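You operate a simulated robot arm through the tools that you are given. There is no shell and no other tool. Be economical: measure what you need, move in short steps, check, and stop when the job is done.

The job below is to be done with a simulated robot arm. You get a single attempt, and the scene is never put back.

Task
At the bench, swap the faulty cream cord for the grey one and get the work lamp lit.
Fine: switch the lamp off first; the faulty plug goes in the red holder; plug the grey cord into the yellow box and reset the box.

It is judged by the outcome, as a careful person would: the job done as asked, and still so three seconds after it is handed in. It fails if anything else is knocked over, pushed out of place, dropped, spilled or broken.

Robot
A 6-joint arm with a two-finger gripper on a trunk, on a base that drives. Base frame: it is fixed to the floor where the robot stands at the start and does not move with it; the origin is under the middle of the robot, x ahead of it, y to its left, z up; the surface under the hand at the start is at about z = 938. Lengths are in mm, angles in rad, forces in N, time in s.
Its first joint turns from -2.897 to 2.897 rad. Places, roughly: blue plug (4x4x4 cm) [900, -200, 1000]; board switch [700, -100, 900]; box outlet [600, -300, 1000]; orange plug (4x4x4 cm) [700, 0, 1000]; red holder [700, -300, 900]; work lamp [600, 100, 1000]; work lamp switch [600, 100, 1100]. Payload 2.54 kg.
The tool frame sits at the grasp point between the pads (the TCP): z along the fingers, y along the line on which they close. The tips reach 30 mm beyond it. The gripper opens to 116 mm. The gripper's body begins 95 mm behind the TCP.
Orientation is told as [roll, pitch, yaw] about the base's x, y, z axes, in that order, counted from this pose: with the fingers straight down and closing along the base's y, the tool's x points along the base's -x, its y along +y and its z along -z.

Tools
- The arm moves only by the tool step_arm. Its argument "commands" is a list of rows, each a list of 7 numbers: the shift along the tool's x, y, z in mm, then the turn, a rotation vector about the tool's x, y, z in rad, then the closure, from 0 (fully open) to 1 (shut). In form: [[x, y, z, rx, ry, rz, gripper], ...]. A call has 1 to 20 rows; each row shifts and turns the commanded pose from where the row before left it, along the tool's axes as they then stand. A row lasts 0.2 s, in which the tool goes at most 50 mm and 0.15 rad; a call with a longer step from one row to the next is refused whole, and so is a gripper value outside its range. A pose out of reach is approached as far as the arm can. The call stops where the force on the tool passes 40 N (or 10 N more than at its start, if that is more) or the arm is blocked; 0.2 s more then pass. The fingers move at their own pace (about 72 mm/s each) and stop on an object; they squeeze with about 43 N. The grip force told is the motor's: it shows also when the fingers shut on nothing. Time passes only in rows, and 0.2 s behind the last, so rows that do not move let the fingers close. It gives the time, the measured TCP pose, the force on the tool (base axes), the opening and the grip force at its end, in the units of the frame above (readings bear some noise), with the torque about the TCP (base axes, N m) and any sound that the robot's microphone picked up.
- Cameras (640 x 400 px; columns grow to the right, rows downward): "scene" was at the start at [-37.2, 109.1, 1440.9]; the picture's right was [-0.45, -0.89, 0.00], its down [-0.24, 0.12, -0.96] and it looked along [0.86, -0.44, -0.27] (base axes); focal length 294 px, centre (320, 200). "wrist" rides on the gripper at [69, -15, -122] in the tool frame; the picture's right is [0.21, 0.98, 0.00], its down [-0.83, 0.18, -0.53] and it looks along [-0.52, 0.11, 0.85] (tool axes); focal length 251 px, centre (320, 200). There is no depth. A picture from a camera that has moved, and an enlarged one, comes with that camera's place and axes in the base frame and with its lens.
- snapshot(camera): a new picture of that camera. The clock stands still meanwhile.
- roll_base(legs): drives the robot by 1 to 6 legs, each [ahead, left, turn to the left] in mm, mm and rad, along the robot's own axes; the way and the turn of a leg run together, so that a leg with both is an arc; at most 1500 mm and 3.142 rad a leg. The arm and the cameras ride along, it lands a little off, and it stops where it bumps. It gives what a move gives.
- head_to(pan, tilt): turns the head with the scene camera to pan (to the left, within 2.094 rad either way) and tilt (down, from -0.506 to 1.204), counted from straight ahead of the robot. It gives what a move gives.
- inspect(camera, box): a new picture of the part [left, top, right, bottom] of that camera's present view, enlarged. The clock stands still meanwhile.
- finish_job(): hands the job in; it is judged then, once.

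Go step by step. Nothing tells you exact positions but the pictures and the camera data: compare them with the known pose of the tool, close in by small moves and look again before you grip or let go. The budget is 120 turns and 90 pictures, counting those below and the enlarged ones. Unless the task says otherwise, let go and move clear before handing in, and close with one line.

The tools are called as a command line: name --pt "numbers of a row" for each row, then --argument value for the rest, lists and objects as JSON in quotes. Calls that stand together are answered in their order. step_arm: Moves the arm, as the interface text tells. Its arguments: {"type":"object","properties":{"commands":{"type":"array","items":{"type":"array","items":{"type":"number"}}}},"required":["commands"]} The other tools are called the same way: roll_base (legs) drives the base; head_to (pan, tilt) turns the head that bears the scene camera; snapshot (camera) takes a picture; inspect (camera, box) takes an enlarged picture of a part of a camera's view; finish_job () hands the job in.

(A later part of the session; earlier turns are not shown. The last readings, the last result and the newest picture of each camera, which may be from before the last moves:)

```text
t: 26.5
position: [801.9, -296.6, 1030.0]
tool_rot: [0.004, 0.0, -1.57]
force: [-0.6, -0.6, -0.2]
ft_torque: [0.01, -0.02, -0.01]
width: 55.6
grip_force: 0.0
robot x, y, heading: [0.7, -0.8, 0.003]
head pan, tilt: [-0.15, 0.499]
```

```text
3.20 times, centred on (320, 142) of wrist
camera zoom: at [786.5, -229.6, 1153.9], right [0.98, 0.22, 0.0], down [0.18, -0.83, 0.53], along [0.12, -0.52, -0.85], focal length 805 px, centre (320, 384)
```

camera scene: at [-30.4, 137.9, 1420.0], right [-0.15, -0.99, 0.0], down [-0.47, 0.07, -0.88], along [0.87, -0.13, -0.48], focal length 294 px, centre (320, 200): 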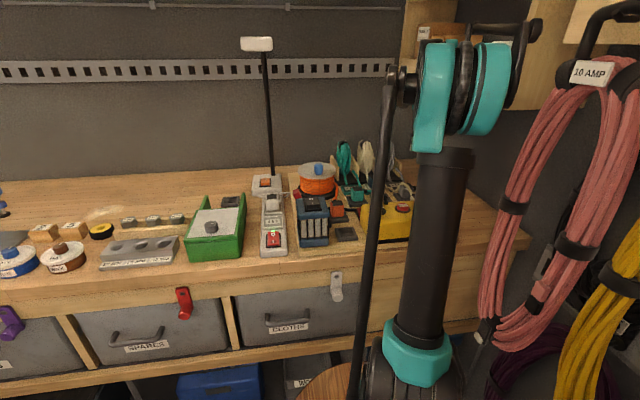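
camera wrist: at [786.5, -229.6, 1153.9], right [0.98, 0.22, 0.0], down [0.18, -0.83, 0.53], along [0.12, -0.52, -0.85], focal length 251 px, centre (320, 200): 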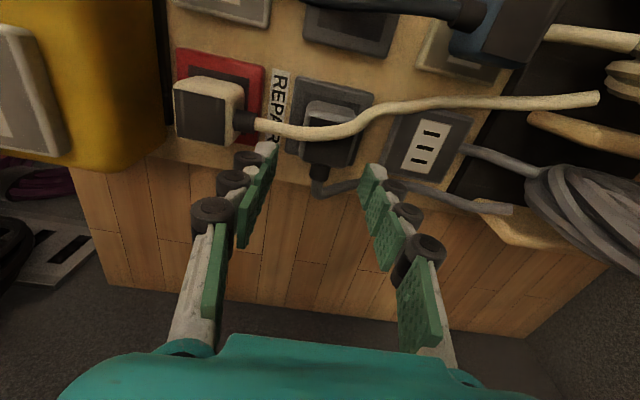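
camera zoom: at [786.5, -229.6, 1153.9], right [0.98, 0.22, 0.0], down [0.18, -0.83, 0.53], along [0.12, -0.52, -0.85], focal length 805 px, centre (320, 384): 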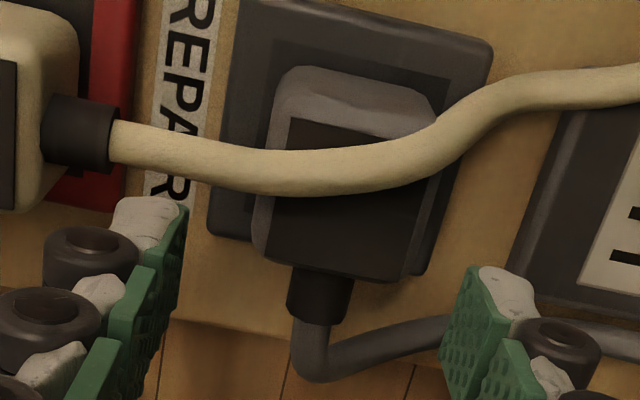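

The plug is about 2.5 mm further along +x. I correct this, go down and close.

step_arm --pt "0 2.5 15 0 0 0 0.52" --pt "0 0 15 0 0 0 0.52" --pt "0 0 8 0 0 0 0.52" --pt "0 0 5 0 0 0 0.52" --pt "0 0 0 0 0 0 0.52"

inspect --camera "wrist" --box '[220, 80, 420, 205]'

```text
t: 27.7
position: [805.0, -298.0, 987.7]
tool_rot: [0.003, 0.0, -1.571]
force: [0.2, 0.0, -0.2]
ft_torque: [0.0, 0.02, -0.01]
width: 55.8
grip_force: 0.1
robot x, y, heading: [1.3, -1.4, 0.002]
head pan, tilt: [-0.15, 0.499]
```

```text
3.20 times, centred on (320, 142) of wrist
camera zoom: at [790.2, -229.6, 1110.2], right [0.98, 0.22, 0.0], down [0.18, -0.83, 0.53], along [0.12, -0.52, -0.85], focal length 805 px, centre (320, 384)
```

zoom: 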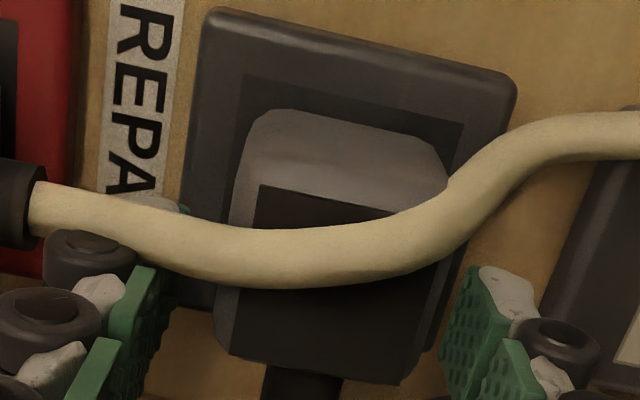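

The fingers straddle the grey plug beneath the cord's far side. I close.

step_arm --pt "0 0 1 0 0 0 0.65" --pt "0 0 0 0 0 0 1" --pt "0 0 0 0 0 0 1" --pt "0 0 0 0 0 0 1"

inspect --camera "wrist" --box '[220, 80, 420, 205]'

```text
t: 28.7
position: [805.9, -297.1, 987.3]
tool_rot: [0.003, 0.001, -1.57]
force: [-0.2, 0.0, 0.9]
ft_torque: [-0.03, 0.01, 0.0]
width: 36.5
grip_force: 42.7
robot x, y, heading: [3.9, 2.5, -0.0]
head pan, tilt: [-0.15, 0.499]
heard: snap
```

```text
3.20 times, centred on (320, 142) of wrist
camera zoom: at [790.7, -229.2, 1109.3], right [0.98, 0.22, 0.0], down [0.18, -0.83, 0.53], along [0.12, -0.52, -0.85], focal length 805 px, centre (320, 384)
```

zoom: 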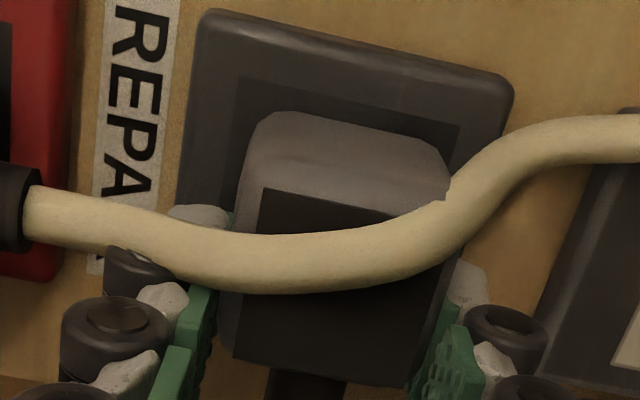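

I lift just clear of the holder, then slide out sideways (-y) from under the cord.

step_arm --pt "0 0 -4 0 0 0 1" --pt "0 0 -5 0 0 0 1" --pt "0 0 -5 0 0 0 1" --pt "-10 0 -2 0 0 0 1" --pt "-10 0 0 0 0 0 1" --pt "-10 0 0 0 0 0 1" --pt "-10 0 0 0 0 0 1" --pt "0 0 0 0 0 0 1"

snapshot --camera "wrist"

```text
t: 30.5
position: [805.3, -337.0, 1002.1]
tool_rot: [0.002, 0.0, -1.571]
force: [0.3, -0.8, -0.7]
ft_torque: [-0.02, -0.02, -0.03]
width: 36.6
grip_force: 43.4
robot x, y, heading: [0.4, 0.1, -0.001]
head pan, tilt: [-0.15, 0.499]
```

```text
43 pictures are left
camera wrist: at [790.5, -268.4, 1125.1], right [0.98, 0.22, 0.0], down [0.18, -0.83, 0.53], along [0.12, -0.52, -0.85], focal length 251 px, centre (320, 200)
```

wrist: 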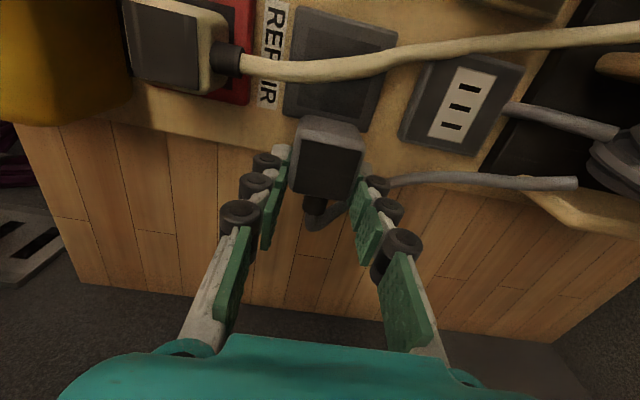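

The grey plug is free of the cream cord. I raise it, carry it toward the box and turn it back 90° so its cord exits toward +x, as the cream one did.

step_arm --pt "0 0 -49 0 0 0 1" --pt "0 0 -49 0 0 0 1" --pt "0 -42 0 0 0 0 1" --pt "0 -42 0 0 0 0 1" --pt "0 -42 0 0 0 0 1" --pt "0 -43 0 0 0 0 1" --pt "0 0 0 0 0 -0.15 1" --pt "0 0 0 0 0 -0.15 1" --pt "0 0 0 0 0 -0.15 1" --pt "0 0 0 0 0 -0.15 1" --pt "0 0 0 0 0 -0.15 1" --pt "0 0 0 0 0 -0.15 1" --pt "0 0 0 0 0 -0.15 1" --pt "0 0 0 0 0 -0.15 1" --pt "0 0 0 0 0 -0.15 1" --pt "0 0 0 0 0 -0.15 1" --pt "0 0 0 0 0 -0.071 1" --pt "0 26 0 0 0 0 1" --pt "0 26 0 0 0 0 1" --pt "0 0 0 0 0 0 1"

snapshot --camera "wrist"

```text
t: 34.7
position: [635.0, -288.1, 1100.4]
tool_rot: [0.001, -0.002, -0.001]
force: [0.0, 0.5, -0.3]
ft_torque: [0.04, -0.05, 0.0]
width: 36.3
grip_force: 42.9
robot x, y, heading: [0.7, 0.1, -0.003]
head pan, tilt: [-0.15, 0.499]
```

```text
42 pictures are left
camera wrist: at [566.2, -304.4, 1223.4], right [-0.21, 0.98, 0.0], down [0.82, 0.18, 0.54], along [0.52, 0.11, -0.84], focal length 251 px, centre (320, 200)
```

wrist: 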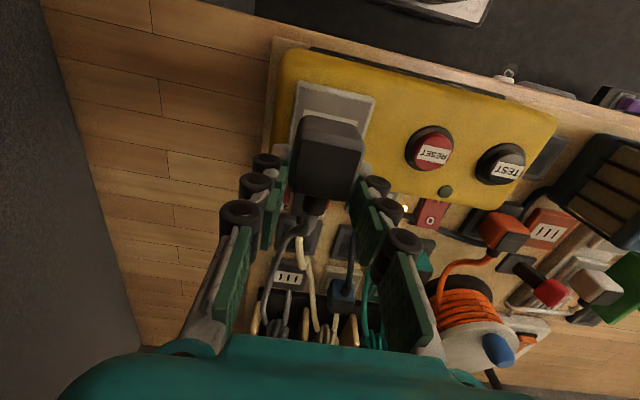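

step_arm --pt "0 3.5 12 0 0 0 1" --pt "0 0 0 0 0 0 1"

inspect --camera "wrist" --box '[240, 50, 440, 175]'

```text
t: 35.3
position: [635.6, -283.1, 1089.7]
tool_rot: [-0.002, -0.003, -0.001]
force: [-0.8, -0.2, 0.3]
ft_torque: [0.02, 0.0, -0.01]
width: 36.6
grip_force: 43.0
robot x, y, heading: [-1.6, 1.7, 0.002]
head pan, tilt: [-0.15, 0.499]
```

```text
3.20 times, centred on (340, 112) of wrist
camera zoom: at [566.8, -300.2, 1211.9], right [-0.21, 0.98, 0.0], down [0.82, 0.18, 0.54], along [0.52, 0.11, -0.84], focal length 805 px, centre (256, 480)
```

zoom: 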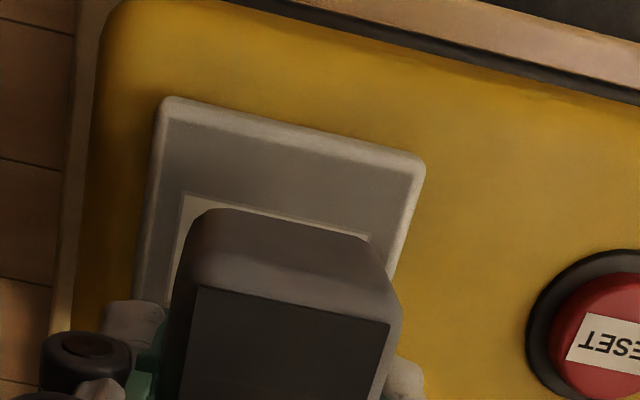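

Sideways alignment is good. Compared with the cream plug's seated position I need about +2 mm in x, then I insert it slowly.

step_arm --pt "-2 0 6 0 0 0 1" --pt "0 0 6 0 0 0 1" --pt "0 0 4 0 0 0 1" --pt "0 0 4 0 0 0 1" --pt "0 0 3 0 0 0 1" --pt "0 0 3 0 0 0 1"

```text
t: 36.7
position: [638.2, -282.0, 1062.6]
tool_rot: [0.0, -0.004, -0.001]
force: [0.6, 0.6, -1.1]
ft_torque: [0.0, -0.04, -0.01]
width: 36.6
grip_force: 43.0
robot x, y, heading: [-3.5, 1.0, 0.002]
head pan, tilt: [-0.15, 0.499]
```

step_arm --pt "0 0 2 0 0 0 1" --pt "0 0 2 0 0 0 1" --pt "0 0 2 0 0 0 1" --pt "0 0 2 0 0 0 1"

inspect --camera "wrist" --box '[240, 90, 440, 215]'

```text
t: 37.7
position: [636.5, -283.6, 1054.8]
tool_rot: [0.0, -0.003, 0.0]
force: [1.7, -18.2, 34.5]
ft_torque: [-0.53, 0.07, 0.06]
width: 36.4
grip_force: 43.1
robot x, y, heading: [-2.9, 0.4, 0.001]
head pan, tilt: [-0.15, 0.499]
heard: snap
```

```text
3.20 times, centred on (340, 152) of wrist
camera zoom: at [568.7, -300.0, 1178.0], right [-0.21, 0.98, 0.0], down [0.82, 0.18, 0.54], along [0.52, 0.11, -0.84], focal length 805 px, centre (256, 352)
```

zoom: 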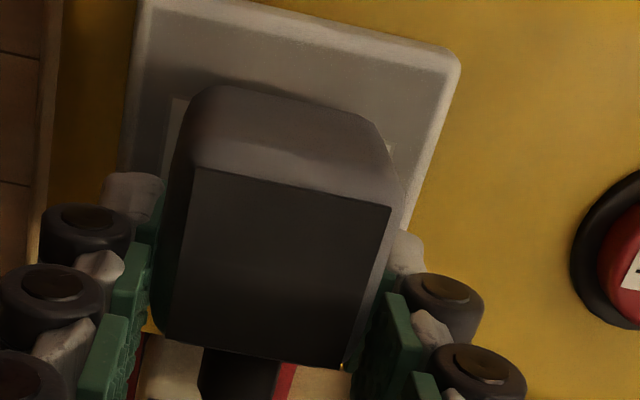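

A snap was heard, so the grey plug seems seated. I release and rise to look.

step_arm --pt "0 0 0 0 0 0 0.5" --pt "0 0 0 0 0 0 0.5" --pt "0 0 0 0 0 0 0.5" --pt "0 0 -15 0 0 0 0.5" --pt "0 0 -40 0 0 0 0.5" --pt "0 0 -50 0 0 0 0.5" --pt "0 0 -40 0 0 0 0.5" --pt "0 0 0 0 0 0 0.5"

snapshot --camera "wrist"

inspect --camera "wrist" --box '[240, 80, 400, 180]'

```text
t: 39.5
position: [637.6, -282.6, 1199.3]
tool_rot: [0.0, -0.005, 0.0]
force: [-0.7, 0.6, -0.3]
ft_torque: [-0.02, 0.01, -0.04]
width: 57.9
grip_force: 0.1
robot x, y, heading: [0.3, 1.6, 0.002]
head pan, tilt: [-0.15, 0.499]
```

```text
39 pictures are left
camera wrist: at [569.2, -298.1, 1323.1], right [-0.21, 0.98, 0.0], down [0.82, 0.18, 0.54], along [0.52, 0.11, -0.84], focal length 251 px, centre (320, 200)
```

wrist: 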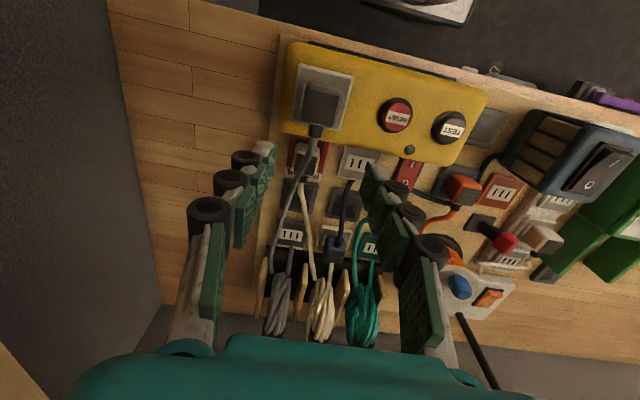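

```text
4.00 times, centred on (320, 130) of wrist
camera zoom: at [569.2, -298.1, 1323.1], right [-0.21, 0.98, 0.0], down [0.82, 0.18, 0.54], along [0.52, 0.11, -0.84], focal length 1006 px, centre (320, 480)
```

zoom: 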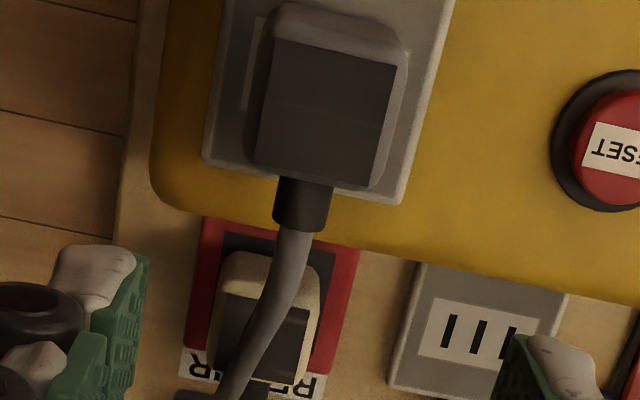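

Grey is plugged into the box and the cream plug rests in the holder. Next is the blue plug; I move above it.

step_arm --pt "-40 13 0 0 0 0 0.5" --pt "-40 13 0 0 0 0 0.5" --pt "-40 13 0 0 0 0 0.5" --pt "-40 13 0 0 0 0 0.5" --pt "-40 13 0 0 0 0 0.5" --pt "-35 13 0 0 0 0 0.5" --pt "0 0 30 0 0 0 0.5" --pt "0 0 30 0 0 0 0.5" --pt "0 0 0 0 0 0 0.5"

snapshot --camera "wrist"

inspect --camera "wrist" --box '[220, 70, 420, 195]'

```text
t: 41.5
position: [871.4, -205.0, 1143.5]
tool_rot: [0.0, -0.003, 0.0]
force: [-0.4, 0.0, 0.3]
ft_torque: [-0.02, -0.02, 0.02]
width: 58.0
grip_force: 0.1
robot x, y, heading: [-1.1, -1.4, -0.002]
head pan, tilt: [-0.15, 0.499]
```

```text
37 pictures are left
camera wrist: at [803.1, -220.1, 1264.7], right [-0.21, 0.98, 0.0], down [0.82, 0.18, 0.54], along [0.52, 0.11, -0.84], focal length 251 px, centre (320, 200)
```

wrist: 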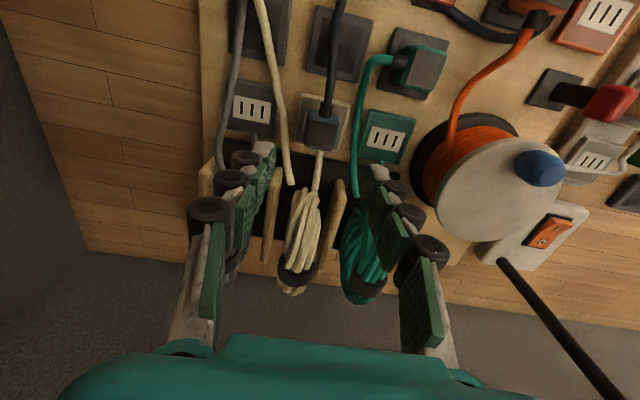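

```text
3.20 times, centred on (320, 132) of wrist
camera zoom: at [803.1, -220.1, 1264.7], right [-0.21, 0.98, 0.0], down [0.82, 0.18, 0.54], along [0.52, 0.11, -0.84], focal length 805 px, centre (320, 416)
```

zoom: 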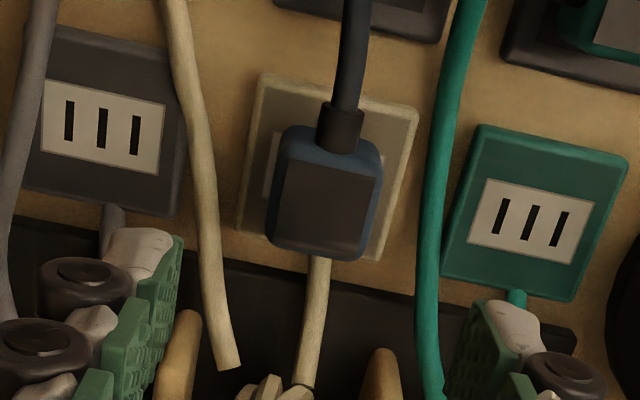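

step_arm --pt "-11 2 30 0 0 0 0.5" --pt "0 0 30 0 0 0 0.5" --pt "0 0 20 0 0 0 0.5" --pt "0 0 0 0 0 0 0.5"

snapshot --camera "wrist"

inspect --camera "wrist" --box '[220, 80, 420, 205]'

```text
t: 42.5
position: [884.3, -201.6, 1060.1]
tool_rot: [0.0, -0.003, -0.002]
force: [0.7, 0.0, -0.1]
ft_torque: [0.0, 0.02, 0.0]
width: 57.9
grip_force: 0.0
robot x, y, heading: [0.1, 0.8, 0.002]
head pan, tilt: [-0.15, 0.499]
```

```text
35 pictures are left
camera wrist: at [815.0, -218.2, 1183.0], right [-0.21, 0.98, 0.0], down [0.82, 0.18, 0.54], along [0.52, 0.11, -0.84], focal length 251 px, centre (320, 200)
```

wrist: 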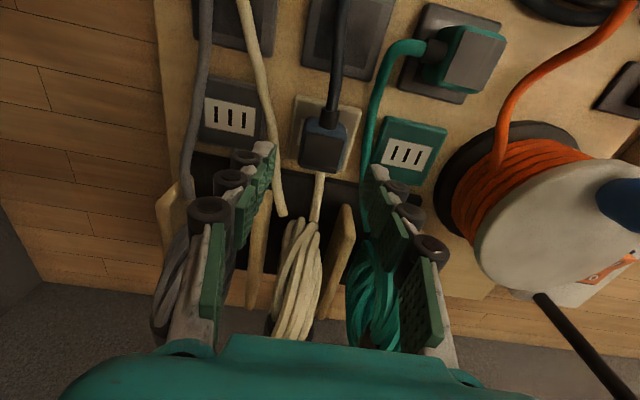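

```text
3.20 times, centred on (320, 142) of wrist
camera zoom: at [815.0, -218.2, 1183.0], right [-0.21, 0.98, 0.0], down [0.82, 0.18, 0.54], along [0.52, 0.11, -0.84], focal length 805 px, centre (320, 384)
```

zoom: 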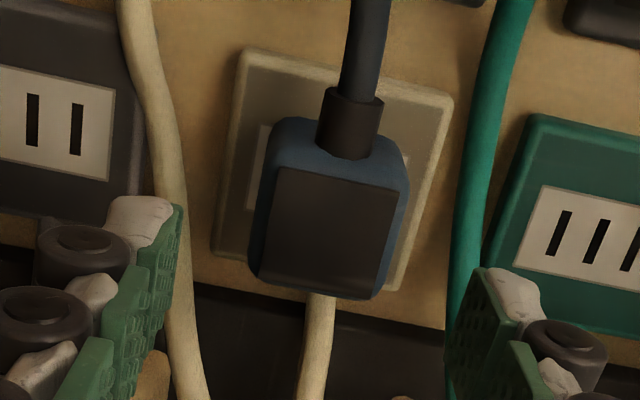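

The blue plug is at ≈(886,-202), with the cream cord just to its right. I narrow the opening to 46 mm to miss that cord and descend.

step_arm --pt "-2 -0.5 0 0 0 0 0.6" --pt "0 0 0 0 0 0 0.6" --pt "0 0 25 0 0 0 0.6" --pt "0 0 20 0 0 0 0.6" --pt "0 0 10 0 0 0 0.6" --pt "0 0 0 0 0 0 0.6"

inspect --camera "wrist" --box '[200, 80, 440, 230]'

```text
t: 43.9
position: [887.0, -203.1, 1004.4]
tool_rot: [-0.001, -0.004, 0.0]
force: [0.0, 0.6, 0.4]
ft_torque: [0.02, 0.02, -0.03]
width: 46.4
grip_force: 0.0
robot x, y, heading: [2.2, -0.8, -0.004]
head pan, tilt: [-0.15, 0.499]
```

```text
2.67 times, centred on (320, 155) of wrist
camera zoom: at [817.2, -219.2, 1127.7], right [-0.21, 0.98, 0.0], down [0.82, 0.18, 0.54], along [0.52, 0.11, -0.84], focal length 670 px, centre (320, 320)
```

zoom: 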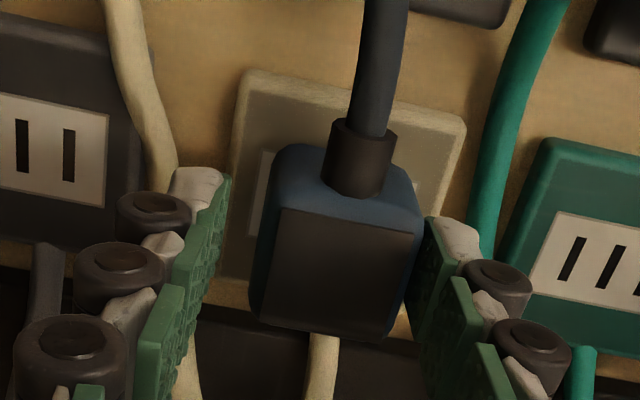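

step_arm --pt "0 2 7 0 0 0 0.6" --pt "0 0 6 0 0 0 0.6" --pt "0 0 0 0 0 0 0.6"

inspect --camera "wrist" --box '[200, 80, 440, 230]'

```text
t: 44.7
position: [887.3, -201.4, 992.1]
tool_rot: [0.0, -0.004, 0.0]
force: [-0.1, 0.3, 0.2]
ft_torque: [-0.02, 0.01, 0.0]
width: 46.2
grip_force: 0.1
robot x, y, heading: [-5.1, -1.8, -0.002]
head pan, tilt: [-0.15, 0.499]
```

```text
2.67 times, centred on (320, 155) of wrist
camera zoom: at [817.6, -217.1, 1115.3], right [-0.21, 0.98, 0.0], down [0.82, 0.18, 0.54], along [0.52, 0.11, -0.84], focal length 670 px, centre (320, 320)
```

zoom: 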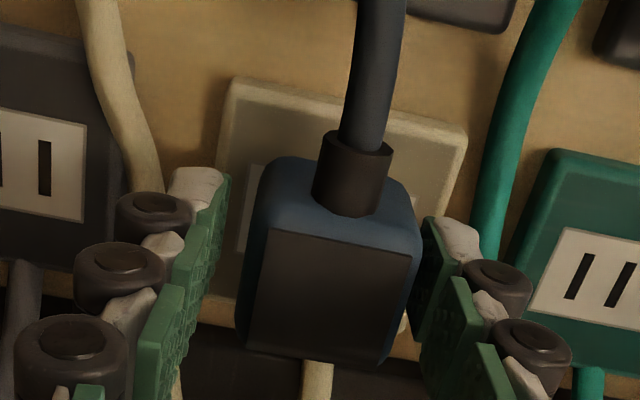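

The plug's top is around z≈990, so I go a few mm lower and close.

step_arm --pt "-1.5 0 3 0 0 0 0.6" --pt "0 0 2 0 0 0 0.6" --pt "0 0 2 0 0 0 0.6" --pt "0 0 0 0 0 0 0.75" --pt "0 0 0 0 0 0 1" --pt "0 0 0 0 0 0 1" --pt "0 0 0 0 0 0 1"

inspect --camera "wrist" --box '[200, 80, 440, 230]'

```text
t: 46.3
position: [887.9, -200.3, 985.9]
tool_rot: [-0.001, -0.003, 0.0]
force: [0.3, -0.1, -0.4]
ft_torque: [0.01, -0.01, 0.02]
width: 36.7
grip_force: 43.6
robot x, y, heading: [1.6, 3.4, 0.002]
head pan, tilt: [-0.15, 0.499]
heard: snap
```

```text
2.67 times, centred on (320, 155) of wrist
camera zoom: at [819.3, -217.1, 1108.1], right [-0.21, 0.98, 0.0], down [0.82, 0.18, 0.54], along [0.52, 0.11, -0.84], focal length 670 px, centre (320, 320)
```

zoom: 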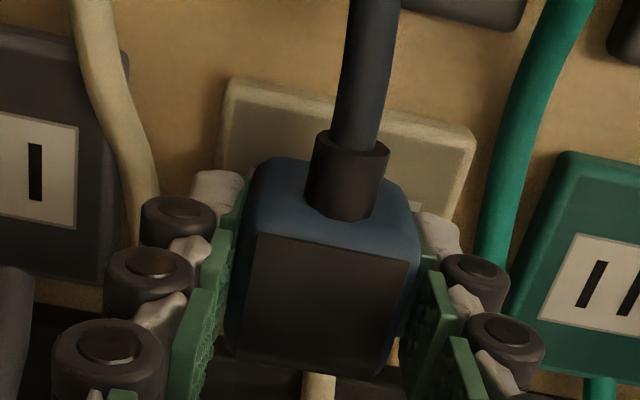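

The blue plug is gripped. The grey socket is ≈85 mm to the right (y≈-286, x≈888). I lift over the cream cord and shift there.

step_arm --pt "0 0 -5 0 0 0 1" --pt "0 0 -10 0 0 0 1" --pt "0 0 -35 0 0 0 1" --pt "0 0 -35 0 0 0 1" --pt "0 -42 0 0 0 0 1" --pt "0 -43 0 0 0 0 1" --pt "0 0 0 0 0 0 1"

snapshot --camera "wrist"

inspect --camera "wrist" --box '[220, 60, 420, 185]'

```text
t: 47.9
position: [889.8, -287.3, 1070.0]
tool_rot: [-0.002, -0.005, 0.002]
force: [-0.5, 0.3, -0.4]
ft_torque: [-0.02, -0.02, 0.01]
width: 36.7
grip_force: 43.3
robot x, y, heading: [1.6, 0.8, -0.002]
head pan, tilt: [-0.15, 0.499]
```

```text
30 pictures are left
camera wrist: at [821.3, -303.1, 1193.4], right [-0.21, 0.98, 0.0], down [0.82, 0.18, 0.54], along [0.52, 0.11, -0.84], focal length 251 px, centre (320, 200)
```

wrist: 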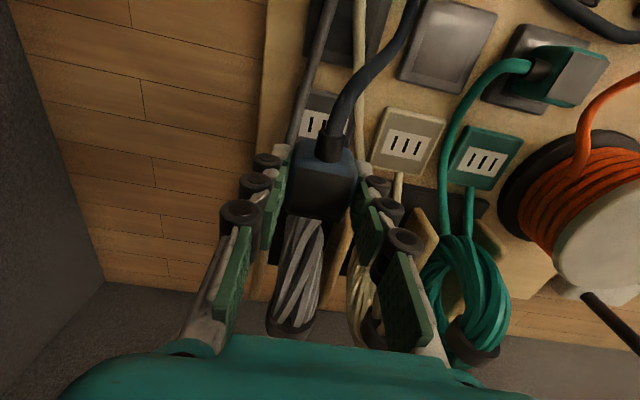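

```text
3.20 times, centred on (320, 122) of wrist
camera zoom: at [821.3, -303.1, 1193.4], right [-0.21, 0.98, 0.0], down [0.82, 0.18, 0.54], along [0.52, 0.11, -0.84], focal length 805 px, centre (320, 448)
```

zoom: 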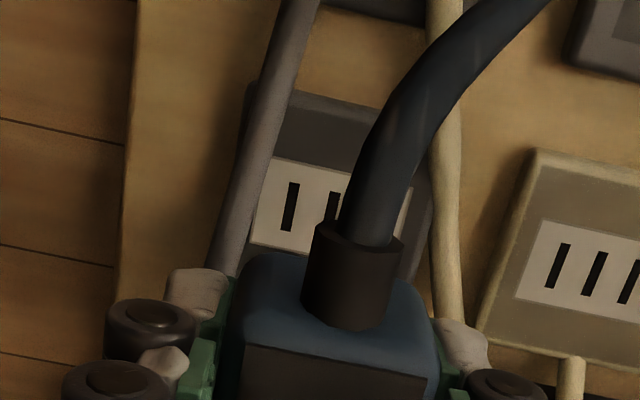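

The grey cord runs where the right-hand finger would land (y≈-313). I'll descend 8 mm to the left of target, then slide right to nudge that cord outward before inserting.

step_arm --pt "1 8 0 0 0 0 1" --pt "0 0 25 0 0 0 1" --pt "0 0 20 0 0 0 1" --pt "0 0 10 0 0 0 1" --pt "0 0 8 0 0 0 1" --pt "0 0 0 0 0 0 1"

snapshot --camera "wrist"

inspect --camera "wrist" --box '[200, 70, 440, 220]'

```text
t: 49.3
position: [886.7, -278.2, 1008.7]
tool_rot: [0.0, -0.003, 0.001]
force: [0.3, 0.7, -0.8]
ft_torque: [-0.02, 0.0, 0.0]
width: 36.8
grip_force: 42.8
robot x, y, heading: [-0.5, 2.2, 0.003]
head pan, tilt: [-0.15, 0.499]
```

```text
28 pictures are left
camera wrist: at [818.5, -294.8, 1130.9], right [-0.21, 0.98, 0.0], down [0.82, 0.18, 0.54], along [0.52, 0.11, -0.84], focal length 251 px, centre (320, 200)
```

wrist: 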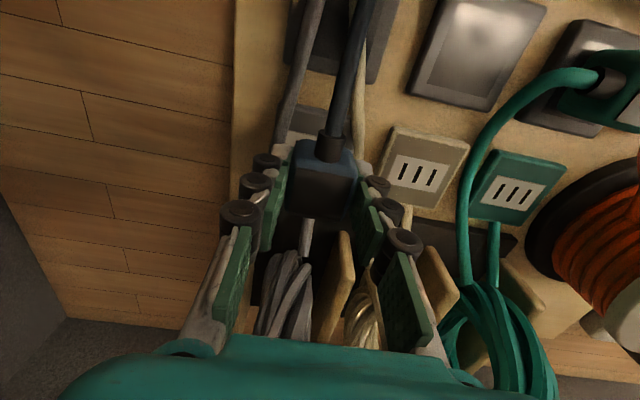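

```text
2.67 times, centred on (320, 145) of wrist
camera zoom: at [818.5, -294.8, 1130.9], right [-0.21, 0.98, 0.0], down [0.82, 0.18, 0.54], along [0.52, 0.11, -0.84], focal length 670 px, centre (320, 347)
```

zoom: 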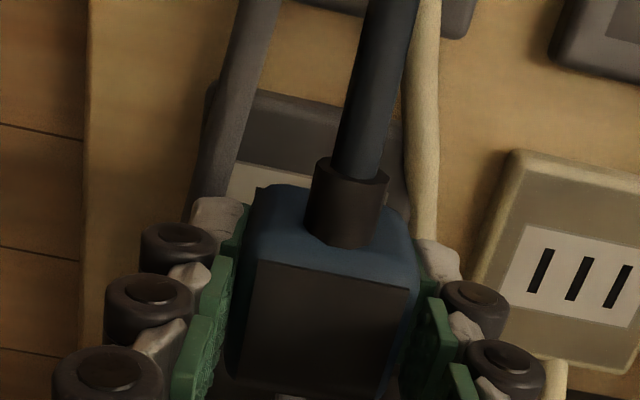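

step_arm --pt "0 -4 0 0 0 0 1" --pt "0 -3 0 0 0 0 1" --pt "0 0 6 0 0 0 1" --pt "0 0 0 0 0 0 1"

inspect --camera "wrist" --box '[200, 70, 440, 220]'

```text
t: 50.3
position: [886.7, -284.5, 1001.3]
tool_rot: [0.0, -0.002, 0.0]
force: [0.1, -0.4, -0.6]
ft_torque: [-0.04, 0.04, 0.01]
width: 36.9
grip_force: 43.9
robot x, y, heading: [1.5, -4.7, -0.001]
head pan, tilt: [-0.15, 0.499]
```

```text
2.67 times, centred on (320, 145) of wrist
camera zoom: at [818.7, -301.3, 1124.4], right [-0.21, 0.98, 0.0], down [0.82, 0.18, 0.54], along [0.52, 0.11, -0.84], focal length 670 px, centre (320, 347)
```

zoom: 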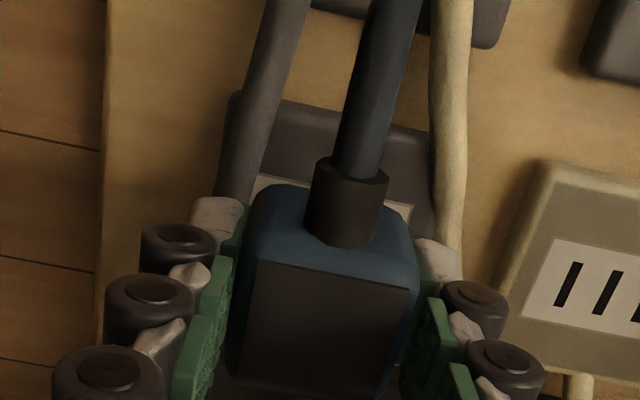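

The plug lines up with the grey socket (both y≈-286, x≈887), and the grey cord has been nudged aside. I insert in small steps.

step_arm --pt "0 0 4 0 0 0 1" --pt "0 0 3 0 0 0 1" --pt "0 0 2 0 0 0 1" --pt "0 0 2 0 0 0 1" --pt "0 0 2 0 0 0 1" --pt "0 0 2 0 0 0 1" --pt "0 0 2 0 0 0 1"

```text
t: 51.9
position: [886.2, -284.0, 985.2]
tool_rot: [0.001, -0.003, 0.0]
force: [-0.3, 0.1, -1.7]
ft_torque: [-0.01, 0.0, 0.02]
width: 36.5
grip_force: 43.5
robot x, y, heading: [1.9, 0.1, 0.003]
head pan, tilt: [-0.15, 0.499]
```

step_arm --pt "0 0 2 0 0 0 1" --pt "0 0 2 0 0 0 1" --pt "0 0 2 0 0 0 1" --pt "0 0 2 0 0 0 1"

inspect --camera "wrist" --box '[200, 70, 440, 220]'

```text
t: 52.8
position: [885.6, -284.2, 978.5]
tool_rot: [0.0, -0.002, 0.001]
force: [-3.7, 3.6, 13.9]
ft_torque: [0.09, 0.2, -0.01]
width: 36.7
grip_force: 43.5
robot x, y, heading: [0.8, -4.4, -0.001]
head pan, tilt: [-0.15, 0.499]
stopped in row 4: the force on the tool passed its limit at 43 N (the readings are from after the stop); the commanded pose is now the measured one
```

```text
2.67 times, centred on (320, 145) of wrist
camera zoom: at [817.0, -300.2, 1102.4], right [-0.21, 0.98, 0.0], down [0.82, 0.18, 0.54], along [0.52, 0.11, -0.84], focal length 670 px, centre (320, 347)
```

zoom: 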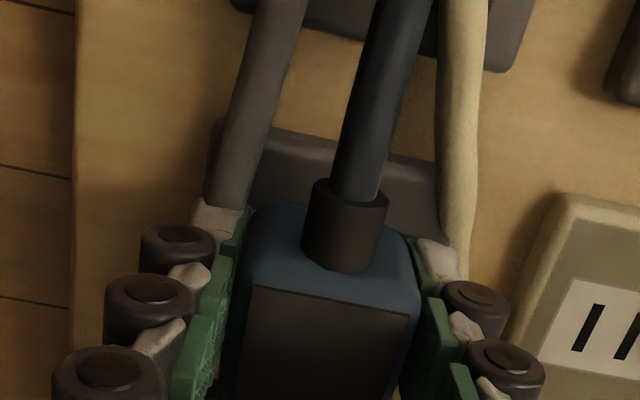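

No snap yet: the plug slid up in the pads as I pressed, so it is resting on the socket. I'll release, rise and check where it sits.

step_arm --pt "0 0 -2 0 0 0 0.62" --pt "0 0 0 0 0 0 0.62" --pt "0 0 0 0 0 0 0.62" --pt "0 0 -15 0 0 0 0.62" --pt "0 0 -30 0 0 0 0.62" --pt "0 0 -30 0 0 0 0.62" --pt "0 0 0 0 0 0 0.62"

inspect --camera "wrist" --box '[220, 50, 420, 175]'

```text
t: 54.4
position: [888.6, -285.6, 1056.6]
tool_rot: [0.0, -0.001, -0.001]
force: [1.7, -0.7, 0.2]
ft_torque: [0.02, 0.03, -0.03]
width: 44.1
grip_force: 0.1
robot x, y, heading: [-0.8, -0.4, 0.0]
head pan, tilt: [-0.15, 0.499]
```

```text
3.20 times, centred on (320, 112) of wrist
camera zoom: at [818.5, -302.7, 1179.2], right [-0.21, 0.98, 0.0], down [0.82, 0.18, 0.54], along [0.52, 0.11, -0.84], focal length 805 px, centre (320, 480)
```

zoom: 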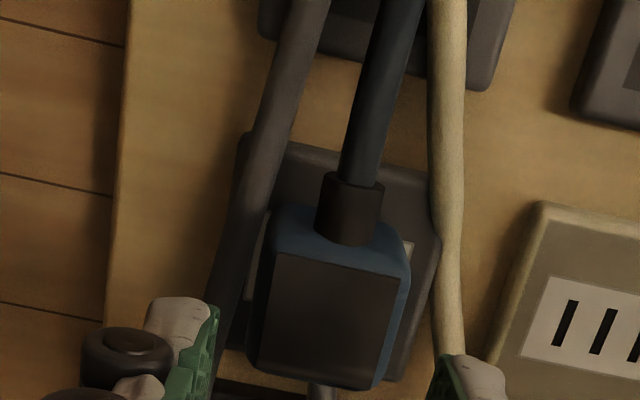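

The plug looks about 1.5–2 mm too far in +x relative to the socket compared with its earlier seating. I'll regrip it a little lower, ease it back and press again.

step_arm --pt "0 0 30 0 0 0 0.62" --pt "0 0 30 0 0 0 0.62" --pt "0 0 10 0 0 0 0.62" --pt "0 0 4 0 0 0 0.62" --pt "0 0 0 0 0 0 1" --pt "0 0 0 0 0 0 1" --pt "0 0 0 0 0 0 1"

inspect --camera "wrist" --box '[200, 70, 440, 220]'

```text
t: 56.0
position: [885.3, -284.9, 982.6]
tool_rot: [0.0, -0.002, 0.0]
force: [-0.2, -0.5, 0.6]
ft_torque: [-0.02, 0.01, -0.01]
width: 36.5
grip_force: 42.4
robot x, y, heading: [0.4, 0.2, 0.0]
head pan, tilt: [-0.15, 0.499]
```

```text
2.67 times, centred on (320, 145) of wrist
camera zoom: at [817.2, -301.9, 1105.4], right [-0.21, 0.98, 0.0], down [0.82, 0.18, 0.54], along [0.52, 0.11, -0.84], focal length 670 px, centre (320, 347)
```

zoom: 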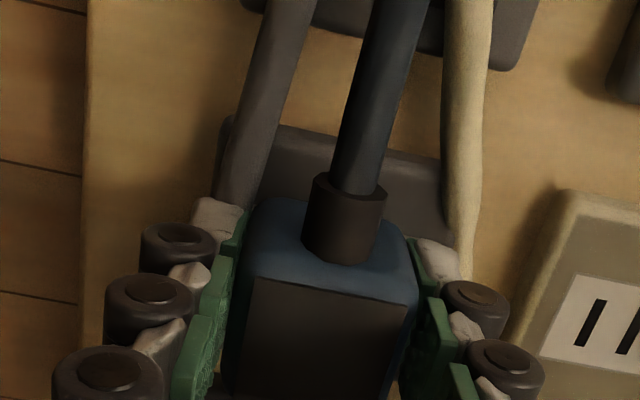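

step_arm --pt "1 0 -3 0 0 0 1" --pt "1 0 0 0 0 0 1" --pt "0 0 2 0 0 0 1" --pt "0 0 1.5 0 0 0 1" --pt "0 0 1.5 0 0 0 1" --pt "0 0 1.5 0 0 0 1" --pt "0 0 1.5 0 0 0 1"

```text
t: 57.5
position: [883.7, -284.9, 979.8]
tool_rot: [-0.002, -0.001, -0.001]
force: [-2.3, 1.1, 15.4]
ft_torque: [0.02, 0.11, 0.05]
width: 36.4
grip_force: 43.0
robot x, y, heading: [-1.2, 0.2, 0.001]
head pan, tilt: [-0.15, 0.499]
stopped in row 7: the force on the tool passed its limit at 43 N (the readings are from after the stop); the commanded pose is now the measured one
```

Still no snap. I'll test whether it holds by pulling up very gently.

step_arm --pt "0 0 -1.5 0 0 0 1" --pt "0 0 -1.5 0 0 0 1" --pt "0 0 -1.5 0 0 0 1"

inspect --camera "wrist" --box '[200, 70, 440, 220]'

```text
t: 58.3
position: [884.4, -285.9, 984.3]
tool_rot: [-0.003, -0.001, -0.002]
force: [0.4, 0.7, -0.7]
ft_torque: [0.02, -0.02, -0.01]
width: 36.6
grip_force: 43.0
robot x, y, heading: [1.6, 2.4, 0.001]
head pan, tilt: [-0.15, 0.499]
```

```text
2.67 times, centred on (320, 145) of wrist
camera zoom: at [815.4, -301.0, 1106.4], right [-0.21, 0.98, 0.0], down [0.82, 0.18, 0.54], along [0.52, 0.11, -0.84], focal length 670 px, centre (320, 347)
```

zoom: 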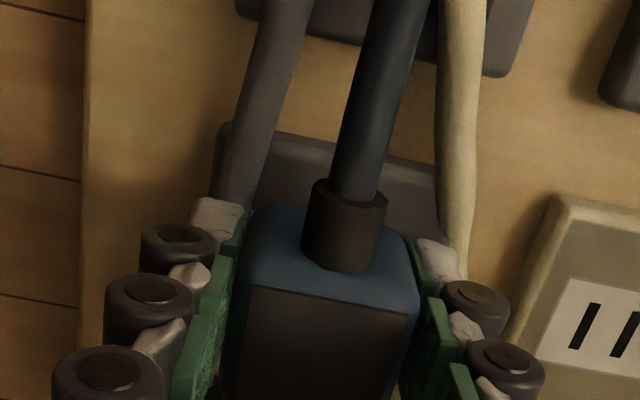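

It isn't latched, so the alignment is slightly off. I'll release it, back up and measure its offset from the socket at higher zoom.

step_arm --pt "0 0 3 0 0 0 1" --pt "0 0 0 0 0 0 0.62" --pt "0 0 0 0 0 0 0.62" --pt "0 0 -15 0 0 0 0.62" --pt "0 0 -30 0 0 0 0.62" --pt "0 0 -45 0 0 0 0.62" --pt "0 0 -45 0 0 0 0.62" --pt "0 0 0 0 0 0 0.62"

inspect --camera "wrist" --box '[270, 80, 398, 160]'

```text
t: 60.1
position: [885.6, -282.3, 1114.4]
tool_rot: [-0.002, -0.002, -0.002]
force: [-0.8, -0.5, -0.3]
ft_torque: [0.01, 0.0, 0.01]
width: 43.8
grip_force: 0.0
robot x, y, heading: [2.2, -2.6, -0.0]
head pan, tilt: [-0.15, 0.499]
```

```text
5.00 times, centred on (334, 120) of wrist
camera zoom: at [816.9, -298.9, 1236.9], right [-0.21, 0.98, 0.0], down [0.82, 0.18, 0.54], along [0.52, 0.11, -0.84], focal length 1257 px, centre (250, 600)
```

zoom: 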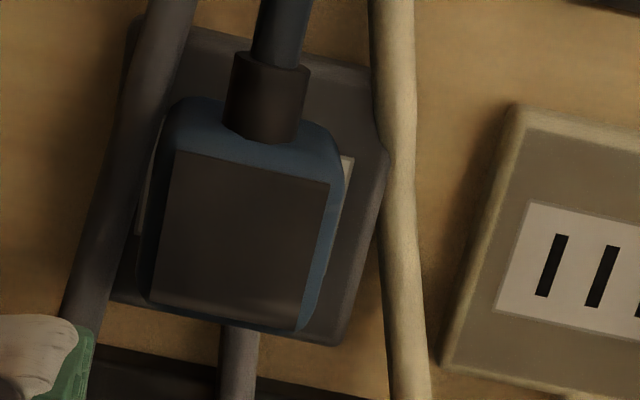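

Measured: the plug is about 2 mm too far right (-y) and 1 mm too far in +x. I regrip, correct by that much and press again.

step_arm --pt "0 0 45 0 0 0 0.62" --pt "0 0 45 0 0 0 0.62" --pt "0 0 30 0 0 0 0.62" --pt "0 0 12 0 0 0 0.62" --pt "0 0 0 0 0 0 1" --pt "0 0 0 0 0 0 1" --pt "0 0 0 0 0 0 1" --pt "0 0 -3 0 0 0 1" --pt "1 2 0 0 0 0 1" --pt "0 0 1.5 0 0 0 1" --pt "0 0 1.5 0 0 0 1" --pt "0 0 1.5 0 0 0 1"

```text
t: 62.7
position: [883.8, -282.7, 981.0]
tool_rot: [-0.003, -0.002, -0.002]
force: [0.9, 1.1, 2.3]
ft_torque: [0.05, 0.0, 0.01]
width: 36.6
grip_force: 43.3
robot x, y, heading: [-2.0, -0.4, 0.001]
head pan, tilt: [-0.15, 0.499]
```

step_arm --pt "0 0 1.5 0 0 0 1" --pt "0 0 1.5 0 0 0 1" --pt "0 0 1.5 0 0 0 1"

```text
t: 63.4
position: [883.9, -281.4, 980.8]
tool_rot: [-0.001, -0.004, 0.0]
force: [-1.3, 3.7, 14.4]
ft_torque: [0.1, 0.15, 0.0]
width: 36.6
grip_force: 42.7
robot x, y, heading: [2.8, 3.1, -0.002]
head pan, tilt: [-0.15, 0.499]
stopped in row 3: the force on the tool passed its limit at 44 N (the readings are from after the stop); the commanded pose is now the measured one
```

The plug's apparent size shows it is standing about 8 mm high on its prongs, and I had gripped so low that the fingertips hit the plate first. I'll regrip about 11 mm higher, shift back +x by about 3 mm and press, feeling for the holes.

step_arm --pt "0 0 0 0 0 0 0.62" --pt "0 0 0 0 0 0 0.62" --pt "0 0 -6 0 0 0 0.62" --pt "0 0 -6 0 0 0 0.62" --pt "0 0 0 0 0 0 1" --pt "0 0 0 0 0 0 1" --pt "0 0 0 0 0 0 1" --pt "0 0 -1.5 0 0 0 1" --pt "-2 0 0 0 0 0 1" --pt "0 0 1.5 0 0 0 1" --pt "0 0 1 0 0 0 1" --pt "0 0 1 0 0 0 1"

```text
t: 66.0
position: [886.3, -282.9, 990.9]
tool_rot: [-0.002, -0.006, -0.001]
force: [6.6, -2.2, 34.3]
ft_torque: [-0.05, -0.23, -0.02]
width: 36.8
grip_force: 43.0
robot x, y, heading: [0.7, -1.6, -0.002]
head pan, tilt: [-0.15, 0.499]
```

The prongs are pressed on the plate at 34 N. I sweep +x in small steps under that pressure.

step_arm --pt "-1 0 0 0 0 0 1" --pt "-1 0 0 0 0 0 1" --pt "-1 0 0 0 0 0 1" --pt "0 0 0 0 0 0 1"

```text
t: 67.0
position: [887.8, -282.5, 991.2]
tool_rot: [-0.001, -0.002, 0.0]
force: [-4.6, -0.9, 15.2]
ft_torque: [-0.01, 0.26, 0.02]
width: 36.7
grip_force: 42.9
robot x, y, heading: [-0.1, -0.1, 0.0]
head pan, tilt: [-0.15, 0.499]
```

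step_arm --pt "0 0 1 0 0 0 1" --pt "0.5 -1 0 0 0 0 1" --pt "0 -1 0.3 0 0 0 1" --pt "0 -1 0.3 0 0 0 1" --pt "0 -1 0.3 0 0 0 1" --pt "0 0 0 0 0 0 1"

```text
t: 68.4
position: [887.3, -287.1, 989.5]
tool_rot: [-0.003, -0.004, -0.002]
force: [3.2, 12.0, 33.8]
ft_torque: [0.41, -0.12, 0.01]
width: 36.8
grip_force: 42.7
robot x, y, heading: [0.8, 2.3, -0.004]
head pan, tilt: [-0.15, 0.499]
```

No drop in. I release and take another measured look.

step_arm --pt "0 0 -1 0 0 0 1" --pt "0 0 0 0 0 0 0.62" --pt "0 0 0 0 0 0 0.62" --pt "0 0 -15 0 0 0 0.62" --pt "0 0 -35 0 0 0 0.62" --pt "0 0 -40 0 0 0 0.62" --pt "0 0 -35 0 0 0 0.62" --pt "0 0 0 0 0 0 0.62"

inspect --camera "wrist" --box '[276, 84, 388, 154]'

```text
t: 70.2
position: [889.2, -287.1, 1113.3]
tool_rot: [0.001, -0.003, 0.001]
force: [-0.7, 0.5, 0.0]
ft_torque: [-0.04, 0.0, 0.0]
width: 44.1
grip_force: 0.0
robot x, y, heading: [0.1, -3.6, -0.003]
head pan, tilt: [-0.15, 0.499]
```

```text
5.71 times, centred on (332, 119) of wrist
camera zoom: at [820.3, -303.6, 1235.1], right [-0.21, 0.98, 0.0], down [0.82, 0.18, 0.54], along [0.52, 0.11, -0.84], focal length 1437 px, centre (251, 663)
```

zoom: 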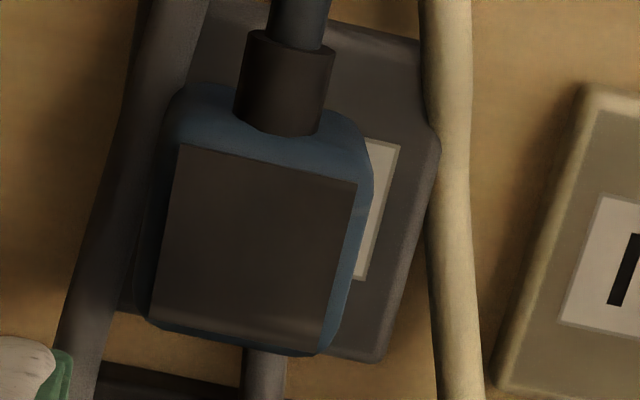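

Now the picture is clear: calibrated against the plug's original seating, it must move about +6.5 mm in y and +2.3 mm in x. I regrip high, lift, shift and press.

step_arm --pt "0 0 45 0 0 0 0.62" --pt "0 0 45 0 0 0 0.62" --pt "0 0 25 0 0 0 0.62" --pt "0 0 8 0 0 0 0.62" --pt "0 0 0 0 0 0 1" --pt "0 0 0 0 0 0 1" --pt "0 0 0 0 0 0 1" --pt "0 0 -4 0 0 0 1" --pt "-2.3 6.5 0 0 0 0 1" --pt "0 0 2 0 0 0 1" --pt "0 0 2 0 0 0 1" --pt "0 0 1 0 0 0 1" --pt "0 0 1 0 0 0 1"

```text
t: 73.0
position: [892.5, -280.1, 988.7]
tool_rot: [-0.003, -0.006, 0.0]
force: [2.1, -1.0, 21.2]
ft_torque: [0.03, -0.07, 0.0]
width: 36.6
grip_force: 43.0
robot x, y, heading: [0.9, -0.9, 0.002]
head pan, tilt: [-0.15, 0.499]
```

step_arm --pt "0 0 1 0 0 0 1" --pt "0.7 0 0.3 0 0 0 1" --pt "0.7 0 0 0 0 0 1" --pt "0.7 0 0 0 0 0 1" --pt "0.7 0 0 0 0 0 1" --pt "0 0 0 0 0 0 1"

```text
t: 74.4
position: [887.5, -279.6, 985.8]
tool_rot: [0.0, -0.005, 0.001]
force: [8.6, 2.6, 26.5]
ft_torque: [0.1, -0.32, 0.0]
width: 36.8
grip_force: 43.0
robot x, y, heading: [2.7, 1.7, -0.001]
head pan, tilt: [-0.15, 0.499]
```

step_arm --pt "0 -0.7 0.3 0 0 0 1" --pt "0 -0.7 0 0 0 0 1" --pt "0 -0.7 0.3 0 0 0 1" --pt "0 -0.7 0 0 0 0 1" --pt "0 0 0 0 0 0 1"

```text
t: 75.6
position: [888.4, -284.2, 987.6]
tool_rot: [0.0, -0.002, -0.002]
force: [0.0, -1.9, 3.5]
ft_torque: [-0.07, 0.08, 0.05]
width: 36.5
grip_force: 42.9
robot x, y, heading: [-0.1, 2.0, -0.001]
head pan, tilt: [-0.15, 0.499]
```

The force dropped to 3.5 N, so the prongs may have found the holes. I press down.

step_arm --pt "0 0 1.5 0 0 0 1" --pt "0 0 1.5 0 0 0 1" --pt "0 0 1.5 0 0 0 1"

```text
t: 76.4
position: [886.6, -283.2, 981.7]
tool_rot: [-0.001, -0.006, -0.002]
force: [4.2, -11.5, 34.7]
ft_torque: [-0.33, -0.17, -0.02]
width: 36.7
grip_force: 43.1
robot x, y, heading: [-1.4, -2.8, 0.005]
head pan, tilt: [-0.15, 0.499]
```

step_arm --pt "0 0 1 0 0 0 1" --pt "0 0 1 0 0 0 1"

inspect --camera "wrist" --box '[200, 70, 440, 220]'

```text
t: 77.0
position: [887.1, -283.2, 980.0]
tool_rot: [0.0, -0.003, -0.001]
force: [-1.3, -7.3, 33.6]
ft_torque: [-0.21, 0.02, -0.04]
width: 36.7
grip_force: 42.6
robot x, y, heading: [-0.1, -1.4, 0.002]
head pan, tilt: [-0.15, 0.499]
```

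```text
2.67 times, centred on (320, 145) of wrist
camera zoom: at [817.9, -298.7, 1102.7], right [-0.21, 0.98, 0.0], down [0.82, 0.18, 0.54], along [0.53, 0.11, -0.84], focal length 670 px, centre (320, 347)
```

zoom: 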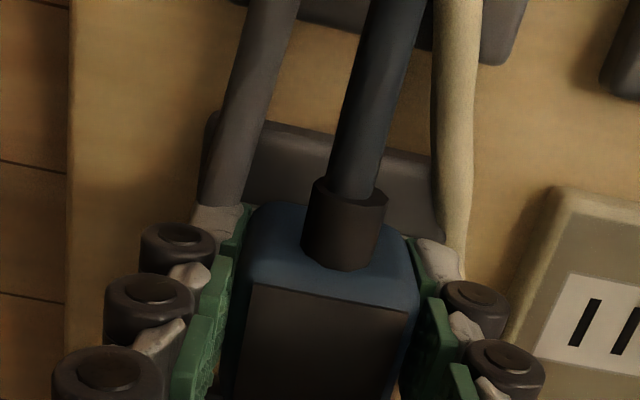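

The fingertips are down at the plate again because the plug slipped up in the pads. I regrip 10 mm higher without moving sideways and press once more.

step_arm --pt "0 0 -1 0 0 0 0.62" --pt "0 0 0 0 0 0 0.62" --pt "0 0 -9 0 0 0 0.62" --pt "0 0 0 0 0 0 1" --pt "0 0 0 0 0 0 1" --pt "0 0 0 0 0 0 1" --pt "0 0 1.5 0 0 0 1" --pt "0 0 1.5 0 0 0 1" --pt "0 0 1 0 0 0 1" --pt "0 0 0 0 0 0 1"

```text
t: 79.2
position: [887.3, -282.6, 985.8]
tool_rot: [-0.001, -0.006, -0.003]
force: [3.9, -5.5, 34.7]
ft_torque: [-0.17, -0.16, -0.02]
width: 36.8
grip_force: 42.4
robot x, y, heading: [-0.2, 0.6, 0.004]
head pan, tilt: [-0.15, 0.499]
```

step_arm --pt "0 -0.6 0 0 0 0 1" --pt "0 -0.6 0.3 0 0 0 1" --pt "-0.6 0 0.3 0 0 0 1" --pt "-0.6 0 0 0 0 0 1" --pt "0 0 0 0 0 0 1"

```text
t: 80.4
position: [888.5, -282.4, 986.0]
tool_rot: [0.0, -0.004, 0.001]
force: [-11.2, 2.9, 29.5]
ft_torque: [0.15, 0.45, 0.04]
width: 36.8
grip_force: 42.7
robot x, y, heading: [-0.3, 3.1, 0.0]
head pan, tilt: [-0.15, 0.499]
```

step_arm --pt "0 0 -1 0 0 0 1" --pt "0 0 0 0 0 0 0.62" --pt "0 0 0 0 0 0 0.62" --pt "0 0 -15 0 0 0 0.62" --pt "0 0 -35 0 0 0 0.62" --pt "0 0 -40 0 0 0 0.62" --pt "0 0 -35 0 0 0 0.62" --pt "0 0 0 0 0 0 0.62"

inspect --camera "wrist" --box '[270, 74, 398, 154]'

```text
t: 82.2
position: [889.4, -286.7, 1111.0]
tool_rot: [0.001, -0.003, -0.002]
force: [0.3, -1.0, 0.6]
ft_torque: [-0.01, 0.02, -0.02]
width: 44.1
grip_force: 0.1
robot x, y, heading: [-0.2, 2.9, -0.003]
head pan, tilt: [-0.15, 0.499]
```

```text
5.00 times, centred on (334, 114) of wrist
camera zoom: at [820.0, -302.5, 1233.2], right [-0.21, 0.98, 0.0], down [0.82, 0.18, 0.54], along [0.52, 0.11, -0.84], focal length 1257 px, centre (250, 630)
```

zoom: 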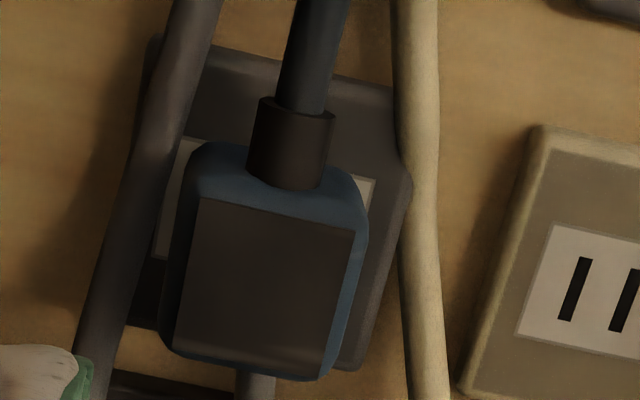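

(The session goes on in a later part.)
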